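You operate a simulated robot arm through the tools that you are given. There is no shell and no other tool. Be economical: measure what you need, move in short steps, check, and stop when the job is done.

The job below is to be done with a simulated robot arm. You get a single attempt, and the scene is never put back.

Task
Fetch the purple carton and set it in the grey bucket.

Only the result counts: the job must be done as asked and must still hold three seconds after the hand-in. Knocking over, shifting, dropping, spilling or breaking anything else fails it.

Robot
A 6-joint arm with a two-finger parallel gripper, fixed in place. Base frame: the origin is at the foot of the arm, x ahead of it, y to its left, z up; the work surface is at about z = 0. Readings come in m, degrees, newtons and seconds.
With the tool pointing down near the work surface it reaches from about 0.18 to 0.46 m from the base axis. Its first joint turns from -70.0 to 70.0 degrees. Payload 1.9 kg.
The TCP is the grasp point between the finger pads, 0.023 m short of the fingertips. In the tool frame z runs along the fingers and y along their closing line. The gripper opens to 0.094 m. The fingers are 0.038 m wide and 0.01 m thick; the gripper's body (0.054 by 0.096 m) begins 0.039 m behind the TCP.
Orientation is told as [roll, pitch, yaw] about the base's x, y, z axes, in that order, counted from this pose: with the fingers straight down and closing along the base's y, the tool's x points along the base's -x, its y along +y and its z along -z.

Tools
- The arm moves only by the tool move_arm. Its argument "moves" is a list of rows, each an object of numbers (a shift or turn left out is 0, a gripper value left out holds the last): "jaw": the finger opening in mm, from 0 to 94; "x", "y", "z": the shift along the base's x, y, z in units of 20 mm (1.0 is 20 mm); "rx", "ry", "rz": the turn, a rotation vector about the base's x, y, z in units of 6 degrees (1.0 is 6 degrees). In form: [{"jaw": .., "x": .., "y": .., "z": .., "rx": .., "ry": .., "rz": ..}, ...]. A call has 1 to 12 rows; each row shifts and turns the commanded pose from where the row before left it. A call with a number of a shift or a turn outside -1 to 1 is refused whole. Rows are played at 5 a second. More than 0.05 m and 8.6 degrees between two rows, or a gripper value outside its range, and nothing of the call is played. A pose out of reach is approached as far as the arm can. The call stops where the force on the tool passes 40 N (or 10 N more than at its start, if that is more) or the arm is blocked; 0.2 s more then pass. The fingers move at their own pace (about 0.108 m/s each) and stop on an object; they squeeze with about 36 N. The grip force told is the motor's: it shows also when the fingers shut on nothing. Time passes only in rows, and 0.2 s behind the last, so rows that do not move let the fingers close. The reply holds the time, the measured pose of the TCP, the force on the tool along the base axes, the opening and the grip force, in the units named above and with some noise, and new pictures: "views" is both (left out), scene, wrist or none.
- Cameras (640 x 400 px; columns grow to the right, rows downward): "scene" is fixed at [0.037, 0.2979, 0.4597]; the picture's right is [-0.91, -0.42, 0.00], its down [-0.09, 0.20, -0.98] and it looks along [0.41, -0.89, -0.22] (base axes); focal length 214 px, centre (320, 200). "wrist" rides on the gripper at [0.087, 0.016, -0.074] in the tool frame; the picture's right is [-0.18, 0.98, 0.00], its down [-0.58, -0.11, -0.81] and it looks along [-0.79, -0.15, 0.59] (tool axes); focal length 243 px, centre (320, 200).
- pixel_to_xyz(camera, pixels): for up to 12 pixels [column, row] of the newest picture of that camera ("zoom" is the newest enlarged one), the place [x, y, z] in the base frame of the surface seen there, good to about 0.003 m. The clock stands still meanwhile.
- enlarge(camera, box): a new picture of the part [left, top, right, bottom] of that camera's present view, enlarged. The clock stands still meanwhile.
- finish_job(): hands the job in; it is judged then, once.

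Work in short steps. Measure before you move; look again where a grasp or a placing could have gone wrong, and mend it. You have 60 turns and 200 pictures in all, those below and enlarged ones among them. Open the gripper and draw the arm clear of the work before you hand the job in, unless the task says otherwise; then end with one line.

The tools are called after "Request:" as a command line: name --argument value ..., lists and objects as JSON in quotes. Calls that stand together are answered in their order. move_arm: Moves the arm, as the interface text tells. Its arguments: {"type":"object","properties":{"moves":{"type":"array","items":{"type":"object","properties":{"jaw":{"type":"number"},"x":{"type":"number"},"y":{"type":"number"},"z":{"type":"number"},"rx":{"type":"number"},"ry":{"type":"number"},"rz":{"type":"number"}}}},"views":{"type":"string","enum":["both","scene","wrist","none"]}},"required":["moves"]} The other tools are called the same way: pixel_to_xyz (camera, pixels) gives the place of the surface under pixels of a picture; enlarge (camera, box) takes an enlarged picture of a part of a camera's view; finish_job () hands the job in.

At the start:

```text
time: 0.0
position: [0.2232, -0.03, 0.4405]
tcp_rot: [-0.1, 0.0, -0.1]
wrist_force: [-0.1, 0.3, 0.1]
gripper_width: 0.0941
grip_force: 0.0
```

scene: 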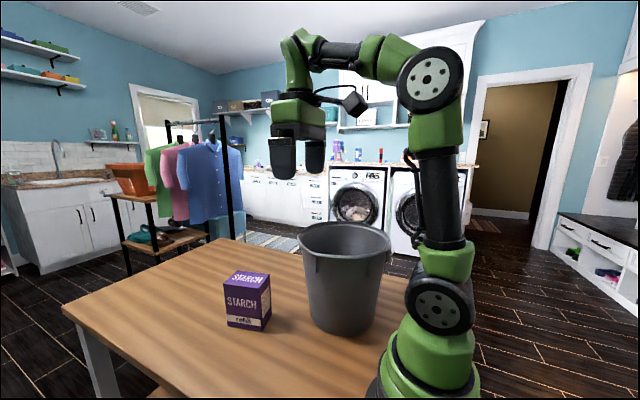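
wrist: 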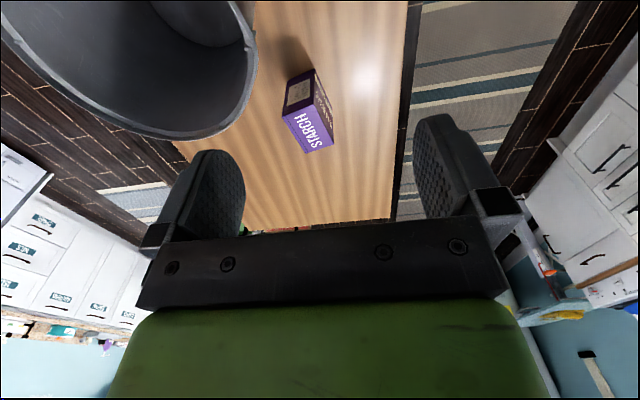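

The purple carton is at about (248,300) in the scene and the bucket at about (345,275). I measure points on both.

Request:
pixel_to_xyz --camera "scene" --pixels '[[226, 282], [248, 271], [270, 277], [260, 290], [229, 325], [261, 331], [300, 240], [390, 245], [345, 222], [345, 255], [345, 335], [268, 318]]'

Request:
enlarge --camera "scene" --box '[200, 200, 420, 350]'

Request:
pixel_to_xyz --camera "wrist" --pixels '[[283, 122], [293, 153], [333, 147], [327, 116], [313, 69], [287, 77], [200, 20], [180, 137], [252, 60]]'

```text
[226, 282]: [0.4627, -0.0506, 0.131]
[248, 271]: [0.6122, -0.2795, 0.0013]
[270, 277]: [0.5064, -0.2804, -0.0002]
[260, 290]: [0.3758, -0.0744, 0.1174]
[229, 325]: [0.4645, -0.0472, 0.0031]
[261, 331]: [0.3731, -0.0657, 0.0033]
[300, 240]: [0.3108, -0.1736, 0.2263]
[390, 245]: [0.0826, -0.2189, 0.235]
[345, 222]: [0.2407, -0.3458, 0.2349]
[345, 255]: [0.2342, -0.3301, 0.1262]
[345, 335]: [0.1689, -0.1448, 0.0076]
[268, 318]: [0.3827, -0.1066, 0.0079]
```

```text
2.67 times, centred on (310, 275) of scene
```

zoom: 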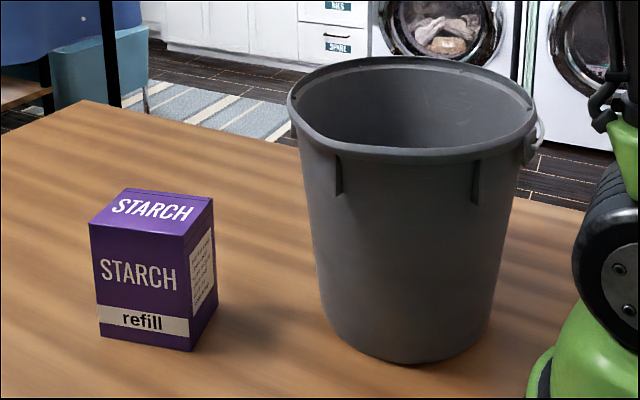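

```text
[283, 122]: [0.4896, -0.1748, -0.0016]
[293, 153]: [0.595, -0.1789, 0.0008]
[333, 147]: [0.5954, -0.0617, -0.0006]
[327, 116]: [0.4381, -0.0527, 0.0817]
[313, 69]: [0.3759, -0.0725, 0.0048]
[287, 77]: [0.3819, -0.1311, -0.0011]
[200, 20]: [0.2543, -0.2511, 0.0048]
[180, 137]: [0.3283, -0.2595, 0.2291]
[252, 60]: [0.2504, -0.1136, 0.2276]
```

I need the carton's footprint and the bucket rim more exactly, so I measure more points on the enlarged picture.

Request:
pixel_to_xyz --camera "zoom" --pixels '[[93, 223], [182, 236], [126, 192], [208, 200], [150, 210], [188, 340], [214, 318], [102, 328], [211, 215], [187, 245], [120, 240], [160, 250]]'

Request:
pixel_to_xyz --camera "zoom" --pixels '[[292, 100], [415, 154], [534, 115], [415, 60], [340, 72], [490, 75], [330, 138], [500, 145], [541, 130], [415, 100], [400, 355], [480, 325]]'

Request:
enlarge --camera "wrist" --box '[240, 40, 380, 170]'

```text
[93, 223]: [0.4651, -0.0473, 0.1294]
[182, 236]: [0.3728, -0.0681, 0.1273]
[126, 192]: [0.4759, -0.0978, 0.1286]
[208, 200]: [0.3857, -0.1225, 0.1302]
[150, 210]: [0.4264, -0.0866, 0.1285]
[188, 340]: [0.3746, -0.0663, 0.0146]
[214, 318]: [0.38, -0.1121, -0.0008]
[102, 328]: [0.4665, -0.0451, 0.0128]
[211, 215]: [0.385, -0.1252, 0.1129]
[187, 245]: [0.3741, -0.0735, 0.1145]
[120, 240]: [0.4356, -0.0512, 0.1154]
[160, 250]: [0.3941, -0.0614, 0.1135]
```

```text
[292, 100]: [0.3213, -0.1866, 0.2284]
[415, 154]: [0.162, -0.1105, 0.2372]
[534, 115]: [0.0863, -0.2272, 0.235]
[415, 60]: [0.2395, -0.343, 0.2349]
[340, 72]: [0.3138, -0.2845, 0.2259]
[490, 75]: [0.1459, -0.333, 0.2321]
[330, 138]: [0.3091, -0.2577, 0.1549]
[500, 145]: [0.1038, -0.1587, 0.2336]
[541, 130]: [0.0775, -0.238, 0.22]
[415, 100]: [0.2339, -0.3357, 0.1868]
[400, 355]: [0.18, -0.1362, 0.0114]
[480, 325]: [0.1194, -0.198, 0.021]
```

```text
3.08 times, centred on (310, 105) of wrist
```

zoom: 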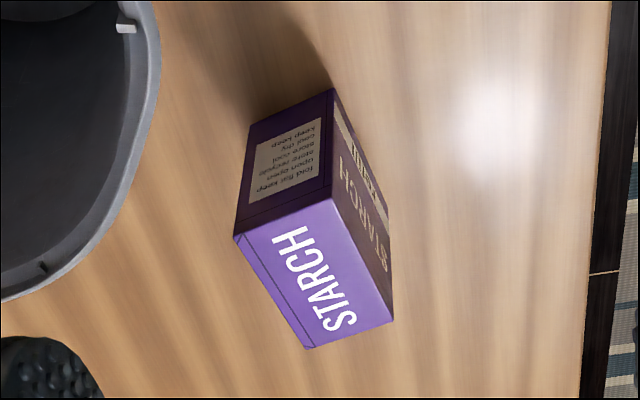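

The carton is centred at about (0.425, -0.086), 0.130 high and 0.057 thick, and turned about 12.8°. The bucket's centre is about (0.203, -0.228), with the rim at 0.235. I move above the carton and turn the gripper to match.

Request:
move_arm --moves '[{"jaw": 94, "x": 0.84, "y": -0.233, "z": -0.6, "rz": 0.178}, {"x": 0.84, "y": -0.233, "z": -0.6, "rz": 0.178}, {"x": 0.84, "y": -0.233, "z": -0.6, "rz": 0.178}, {"x": 0.84, "y": -0.233, "z": -0.6, "rz": 0.178}, {"x": 0.84, "y": -0.233, "z": -0.6, "rz": 0.178}, {"x": 0.84, "y": -0.233, "z": -0.6, "rz": 0.178}, {"x": 0.84, "y": -0.233, "z": -0.6, "rz": 0.178}, {"x": 0.84, "y": -0.233, "z": -0.6, "rz": 0.178}, {"x": 0.84, "y": -0.233, "z": -0.6, "rz": 0.178}, {"x": 0.84, "y": -0.233, "z": -0.6, "rz": 0.178}, {"x": 0.84, "y": -0.233, "z": -0.6, "rz": 0.178}, {"x": 0.84, "y": -0.233, "z": -0.6, "rz": 0.178}]'

```text
time: 2.6
position: [0.4189, -0.0725, 0.2908]
tcp_rot: [0.1, 0.0, 12.7]
wrist_force: [0.4, 0.8, 0.0]
gripper_width: 0.094
grip_force: 0.1
out of reach, approached as far as the arm can: row 12
```

scene: 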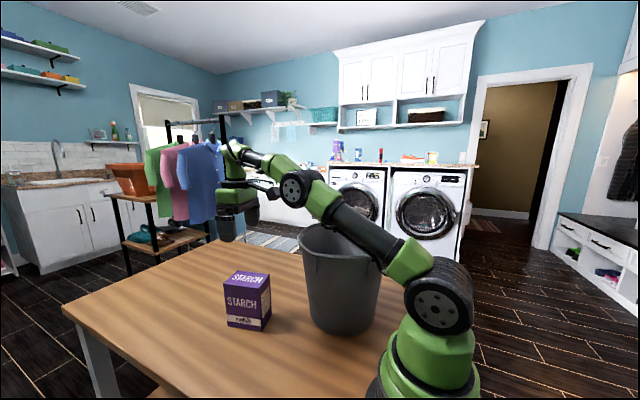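
wrist: 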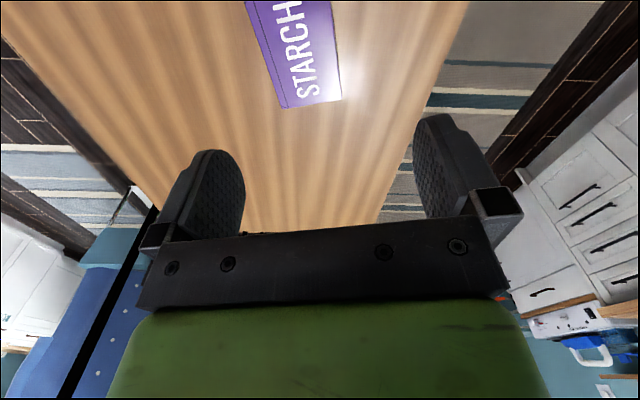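

The arm lies near the edge of its reach at this height, and the TCP is about 13 mm short in y. I lower it a little and see whether it settles on the commanded pose.

Request:
move_arm --moves '[{"z": -1}, {"z": -1}, {"z": -1}, {}]'

Request:
pixel_to_xyz --camera "scene" --pixels '[[350, 225], [340, 240], [375, 260], [395, 270], [330, 215], [300, 190]]'

```text
time: 3.6
position: [0.4181, -0.0733, 0.2319]
tcp_rot: [0.1, -0.1, 12.7]
wrist_force: [-0.5, 0.2, 1.0]
gripper_width: 0.0944
grip_force: 0.0
```

scene: 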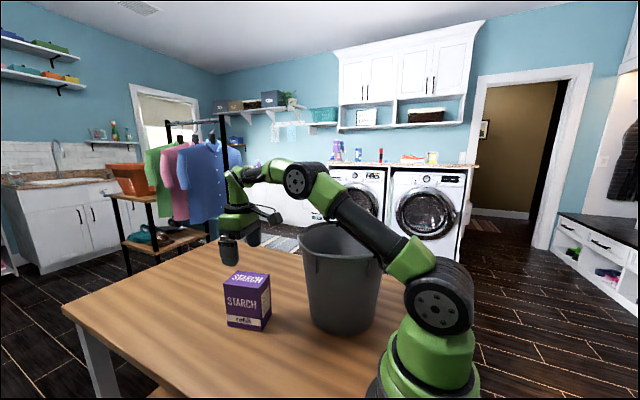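
wrist: 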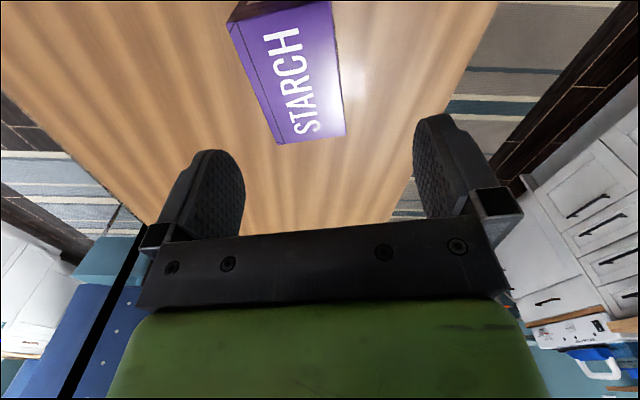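

```text
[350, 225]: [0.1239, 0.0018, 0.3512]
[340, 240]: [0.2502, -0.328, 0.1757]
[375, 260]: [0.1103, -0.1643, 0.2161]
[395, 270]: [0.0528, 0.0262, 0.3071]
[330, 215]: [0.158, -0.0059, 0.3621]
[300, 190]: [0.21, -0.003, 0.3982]
```

The links are well above the bucket (z over 0.30), and the command was clipped at the edge of the reach. I correct x by +0.007 and y by -0.013, then measure the carton again.

Request:
move_arm --moves '[{"x": 0.18, "y": -0.32}, {"x": 0.17, "y": -0.32}, {"z": -0.5}, {}]'

```text
time: 4.6
position: [0.4246, -0.0865, 0.2214]
tcp_rot: [0.0, 0.0, 12.8]
wrist_force: [-0.8, 0.3, 0.9]
gripper_width: 0.094
grip_force: 0.1
```

scene: 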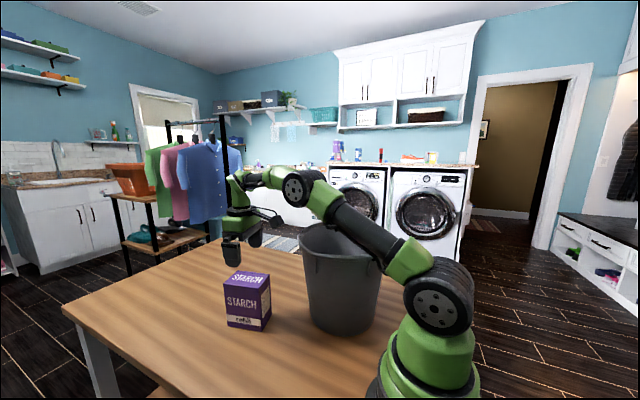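
wrist: 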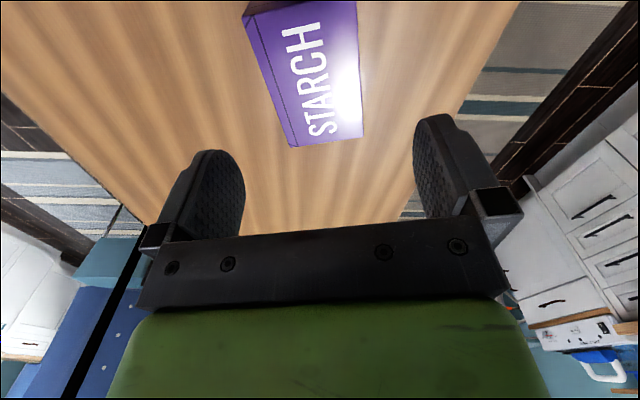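

Now at the commanded place. I check the carton's top corners from the wrist camera.

Request:
pixel_to_xyz --camera "wrist" --pixels '[[246, 19], [353, 4], [361, 134], [293, 145], [305, 75]]'

```text
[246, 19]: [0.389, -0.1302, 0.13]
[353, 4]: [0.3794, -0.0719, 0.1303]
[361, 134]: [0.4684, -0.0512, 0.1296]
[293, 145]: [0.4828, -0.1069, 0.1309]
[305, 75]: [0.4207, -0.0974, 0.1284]
```

The wrist view puts the centre at about (0.429, -0.089), so I shift slightly and go down to z ≈ 0.107.

Request:
move_arm --moves '[{"x": 0.18, "y": -0.14, "z": -0.5}, {"z": -0.8}, {"z": -0.8}, {"z": -0.8}, {"z": -0.8}, {"z": -0.8}, {"z": -0.6}, {"z": -0.5}, {}]'

```text
time: 6.6
position: [0.4307, -0.0914, 0.1078]
tcp_rot: [0.0, -0.1, 12.8]
wrist_force: [0.4, 0.7, -0.3]
gripper_width: 0.0939
grip_force: 0.0
```

scene: 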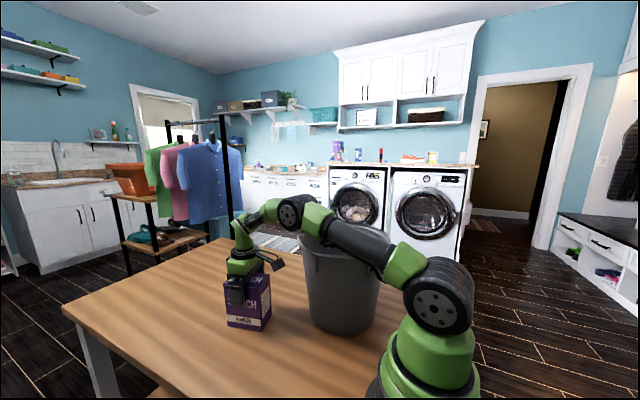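
wrist: 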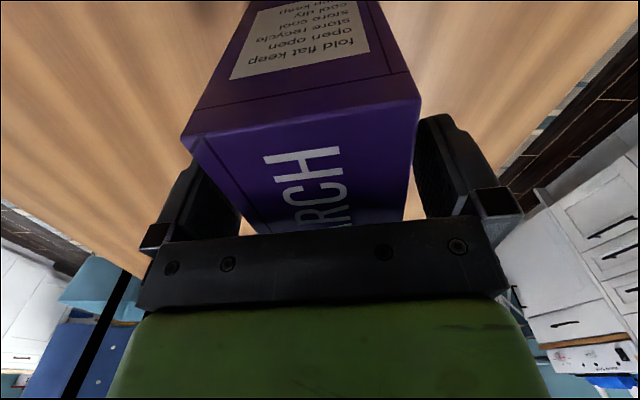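

The carton sits between the fingers, so I close and lift slightly.

Request:
move_arm --moves '[{"jaw": 40}, {"jaw": 40}, {"jaw": 40}, {"jaw": 40}, {"z": 0.5}, {"z": 0.5}, {}]'

```text
time: 8.2
position: [0.4297, -0.0896, 0.1288]
tcp_rot: [0.1, 0.0, 12.8]
wrist_force: [-0.7, 0.3, -4.6]
gripper_width: 0.0659
grip_force: 36.4
```

scene: 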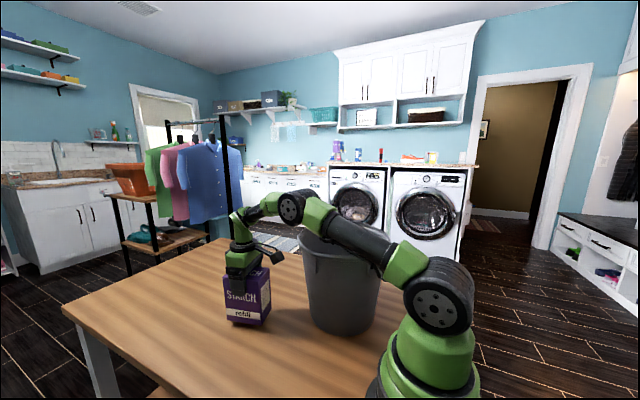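
wrist: 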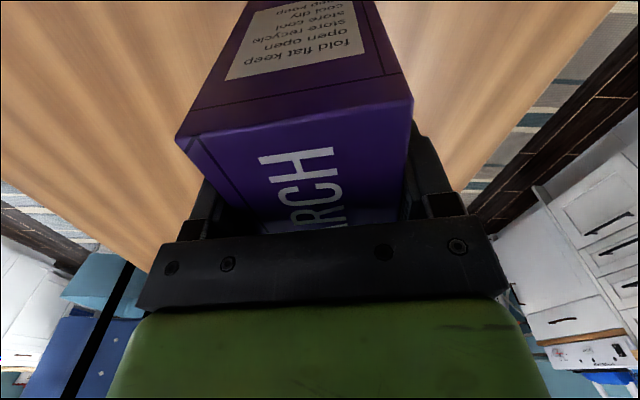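

Held: opening 65.9 mm, weight about 4.6 N. I lift to about 0.37, drawing a bit toward the base and away from the bucket.

Request:
move_arm --moves '[{"z": 1}, {"z": 1, "y": 0.3}, {"z": 1, "x": -0.2, "y": 0.3}, {"z": 1, "x": -0.3, "y": 0.3}, {"z": 1, "x": -0.4, "y": 0.3}, {"z": 1, "x": -0.4, "y": 0.3}, {"z": 1, "x": -0.4, "y": 0.3}, {"z": 1, "x": -0.4, "y": 0.3}, {"z": 1, "x": -0.4, "y": 0.3}, {"z": 1, "x": -0.4}, {"z": 1, "x": -0.4}, {"z": 1, "x": -0.4}]'

```text
time: 10.8
position: [0.3554, -0.0418, 0.366]
tcp_rot: [-0.1, 0.0, 12.8]
wrist_force: [0.8, 0.8, -5.2]
gripper_width: 0.0657
grip_force: 35.3
```

scene: 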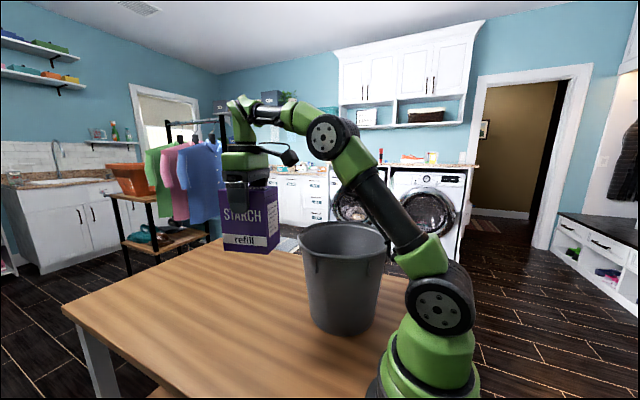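
wrist: 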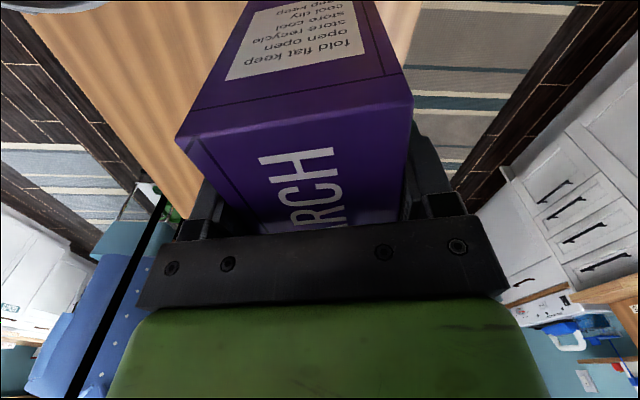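

The carton's bottom is at about 0.26, clear of the rim. I rise a bit more and swing over the bucket's centre, turning the hand along with the arm.

Request:
move_arm --moves '[{"z": 0.8, "rz": -0.83}, {"x": -0.69, "y": -0.845, "rz": -0.83}, {"x": -0.69, "y": -0.845, "rz": -0.83}, {"x": -0.69, "y": -0.845, "rz": -0.83}, {"x": -0.69, "y": -0.845, "rz": -0.83}, {"x": -0.69, "y": -0.845, "rz": -0.83}, {"x": -0.69, "y": -0.845, "rz": -0.83}, {"x": -0.69, "y": -0.845, "rz": -0.83}, {"x": -0.69, "y": -0.845, "rz": -0.83}, {"x": -0.69, "y": -0.845, "rz": -0.83}, {"x": -0.69, "y": -0.845, "rz": -0.83}, {"x": -0.69, "y": -0.845, "rz": -0.83}]'

```text
time: 13.4
position: [0.2026, -0.2272, 0.3828]
tcp_rot: [0.0, 0.0, -47.1]
wrist_force: [0.5, 0.0, -3.9]
gripper_width: 0.0661
grip_force: 36.5
```

scene: 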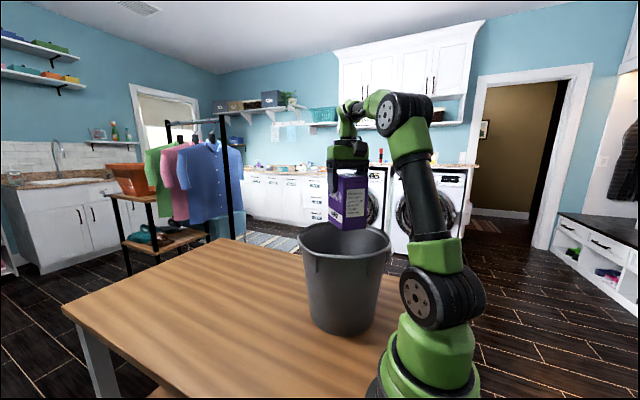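
wrist: 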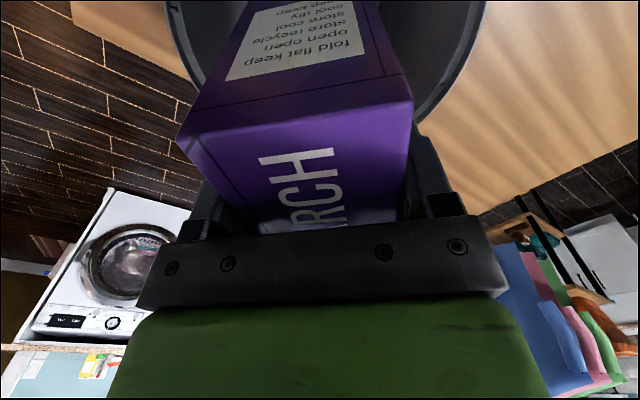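

The carton hangs over the middle of the bucket. I lower to z ≈ 0.20, where the camera housing is still above the rim, and look.

Request:
move_arm --moves '[{"z": -1}, {"z": -1}, {"z": -1}, {"z": -1}, {"z": -1}, {"z": -1}, {"z": -1}, {"z": -1}, {"z": -1}, {}]'

Request:
enlarge --camera "scene" --box '[260, 80, 500, 350]'

```text
time: 15.6
position: [0.2051, -0.2288, 0.2038]
tcp_rot: [0.1, 0.0, -47.0]
wrist_force: [-0.3, -0.4, -4.5]
gripper_width: 0.0659
grip_force: 36.0
```

scene: 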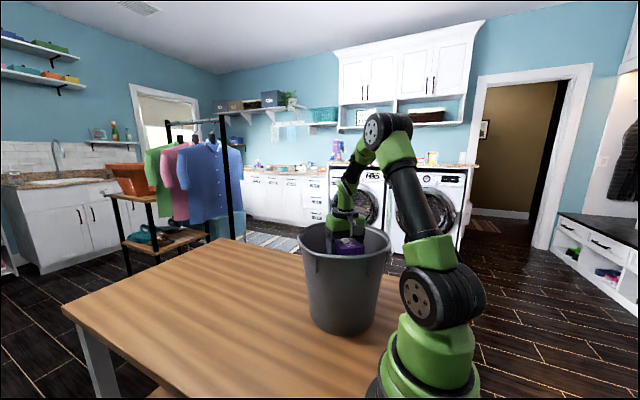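
wrist: 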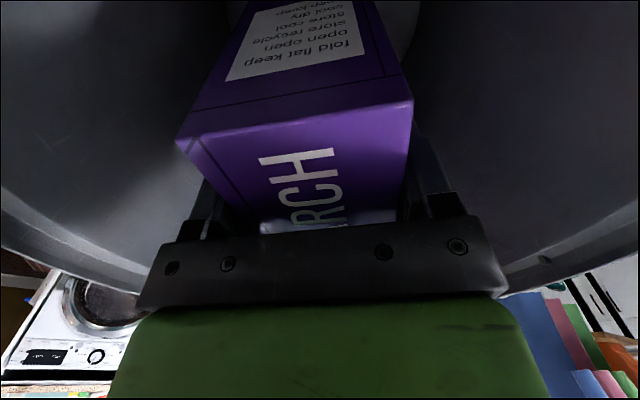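

```text
1.48 times, centred on (380, 215) of scene
```

zoom: 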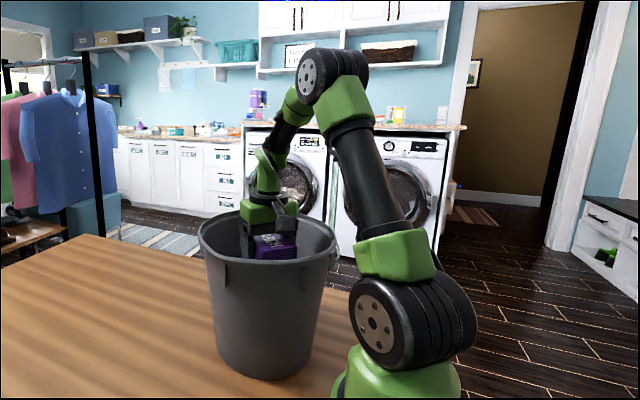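

The camera arm is about 0.087 from the axis, inside the rim. I shift 12 mm outward for more margin and lower a further 40 mm.

Request:
move_arm --moves '[{"x": 0.36, "y": -0.42}, {"z": -0.5}, {"z": -0.5}, {"z": -0.5}, {"z": -0.5}, {}]'

Request:
enlarge --camera "scene" --box '[280, 150, 420, 350]'

```text
time: 17.0
position: [0.2114, -0.2376, 0.1622]
tcp_rot: [0.0, 0.0, -47.0]
wrist_force: [0.4, 0.3, -4.9]
gripper_width: 0.0661
grip_force: 35.5
```

scene: 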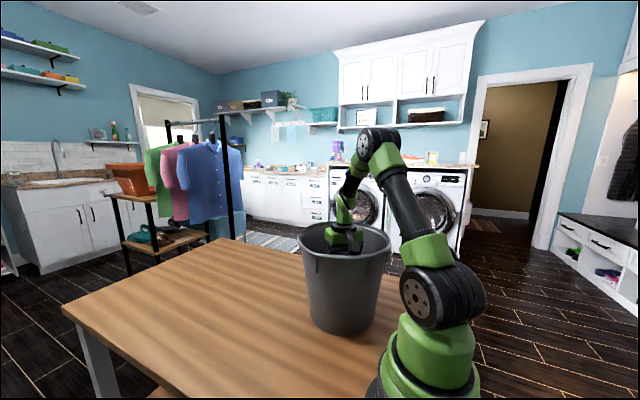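
wrist: 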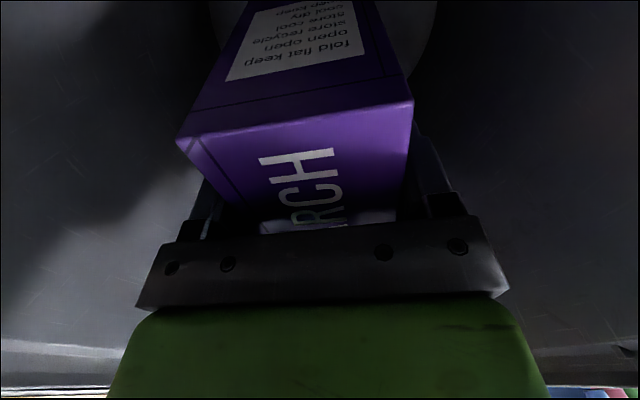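

```text
2.00 times, centred on (350, 250) of scene
```

zoom: 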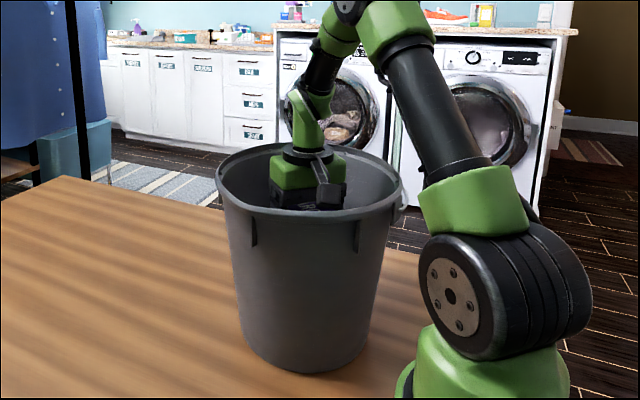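

No contact, and the camera is inside the rim. The carton's bottom is at about 0.055, so I ease down 30 mm more and watch the force.

Request:
move_arm --moves '[{"z": -0.4}, {"z": -0.4}, {"z": -0.4}, {"z": -0.3}, {}]'

```text
time: 18.2
position: [0.2121, -0.2368, 0.1326]
tcp_rot: [0.1, 0.1, -47.0]
wrist_force: [-1.1, -0.1, -3.8]
gripper_width: 0.0659
grip_force: 35.9
```

scene: 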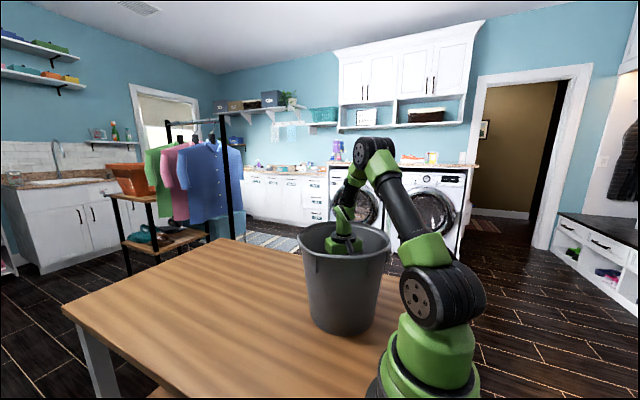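
wrist: 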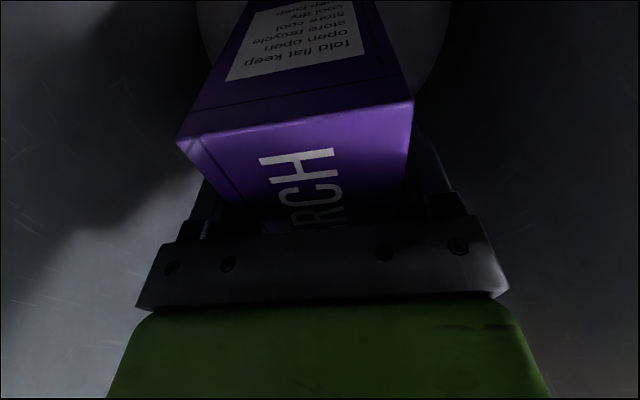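

Still free. I go 14 mm more in small steps.

Request:
move_arm --moves '[{"z": -0.15}, {"z": -0.15}, {"z": -0.2}, {"z": -0.2}, {}]' --views "none"

```text
time: 19.4
position: [0.2105, -0.2369, 0.1195]
tcp_rot: [-0.1, 0.0, -47.0]
wrist_force: [-0.1, 0.0, -3.9]
gripper_width: 0.066
grip_force: 35.7
```

The carton's bottom is about 12 mm up, close to the bucket floor, so I open the fingers there.

Request:
move_arm --moves '[{"z": -0.15}, {}, {"jaw": 88}, {}, {}, {}]'

```text
time: 20.8
position: [0.2126, -0.2364, 0.118]
tcp_rot: [0.0, 0.0, -47.0]
wrist_force: [0.6, 0.2, 0.3]
gripper_width: 0.0881
grip_force: 0.1
```

scene: 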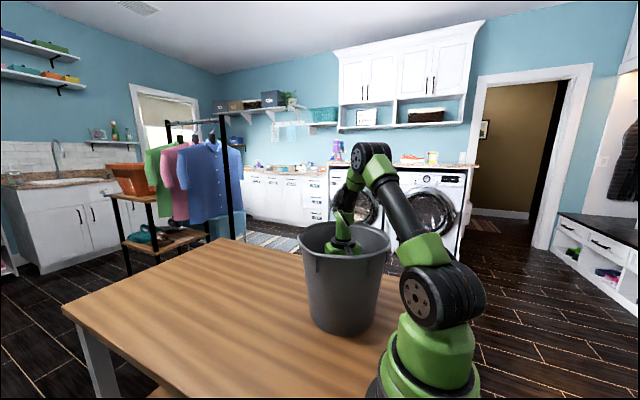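
wrist: 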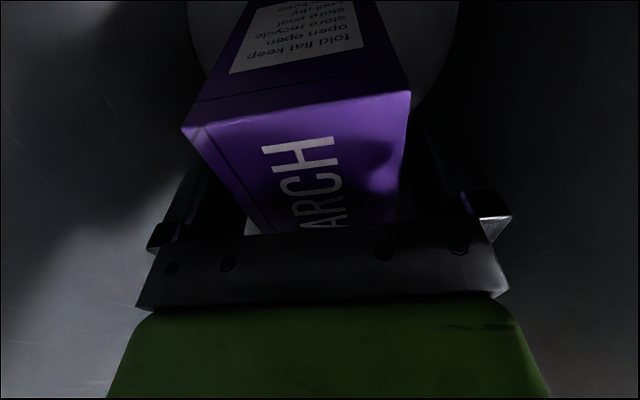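

The carton is loose and standing on the floor of the bucket. I go straight up out of the bucket.

Request:
move_arm --moves '[{"z": 0.5}, {"z": 0.5}, {"z": 0.7}, {"z": 1}, {"z": 1}, {"z": 1}, {"z": 1}, {"z": 1}, {"z": 1}, {"z": 1}, {"z": 1}, {"z": 1}]'

```text
time: 23.4
position: [0.2105, -0.2369, 0.3328]
tcp_rot: [0.0, 0.1, -47.1]
wrist_force: [0.8, -0.9, 0.6]
gripper_width: 0.0878
grip_force: 0.0
```

scene: 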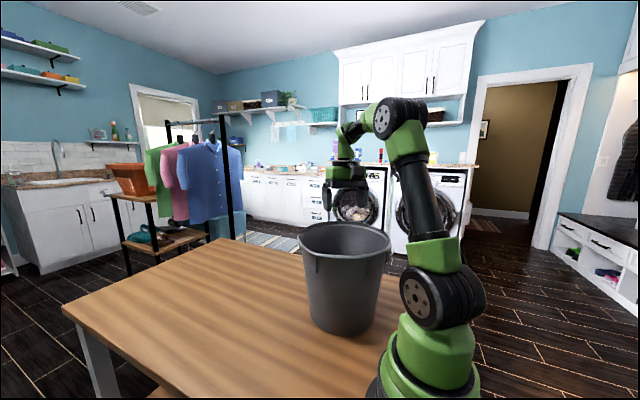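
wrist: 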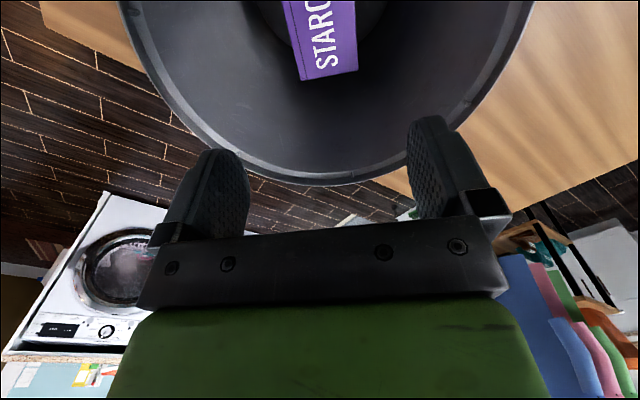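

The carton stands upright in the bucket (wrist view, about (320,40)), and the bucket has not moved. I swing the arm clear toward the start.

Request:
move_arm --moves '[{"z": 1}, {"z": 1}, {"x": 0.4, "y": 0.9, "rz": 0.8}, {"x": 0.4, "y": 0.9, "rz": 0.8}, {"x": 0.4, "y": 0.9, "rz": 0.8}, {"x": 0.4, "y": 0.9, "rz": 0.8}, {"x": 0.4, "y": 0.9, "rz": 0.8}, {"x": 0.4, "y": 0.9, "rz": 0.8}, {"x": 0.2, "y": 0.9, "rz": 0.8}, {"y": 0.9, "rz": 0.8}, {"y": 0.9, "rz": 0.8}, {}]'

```text
time: 26.0
position: [0.2639, -0.074, 0.3701]
tcp_rot: [0.0, 0.0, -3.7]
wrist_force: [-0.2, -0.5, 0.1]
gripper_width: 0.088
grip_force: 0.0
```

scene: 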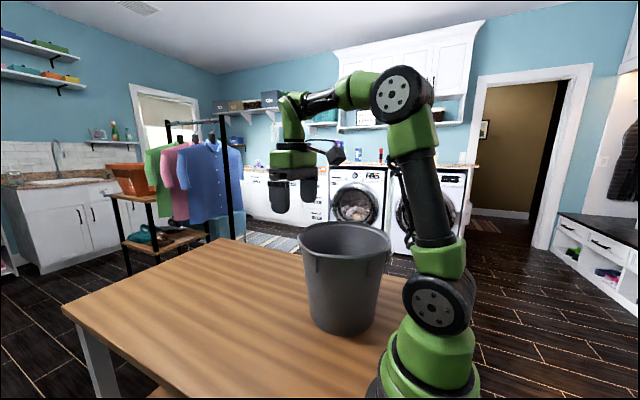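
wrist: 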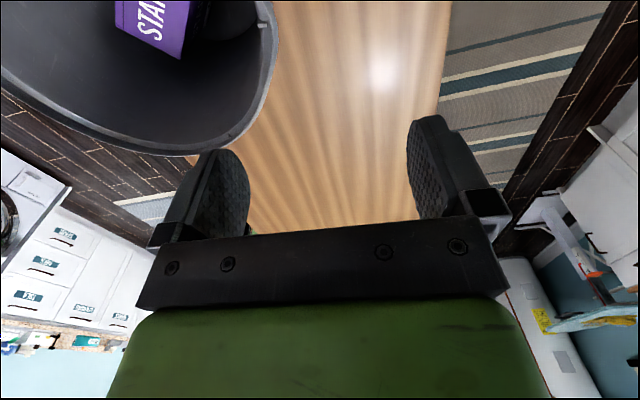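

The arm is clear, the gripper is open, and the carton rests in the bucket, so I hand in the job.

Request:
finish_job

```text
The job is handed in.
```

The purple carton is standing upright in the grey bucket, nothing else was moved, and the arm is clear with the gripper open.
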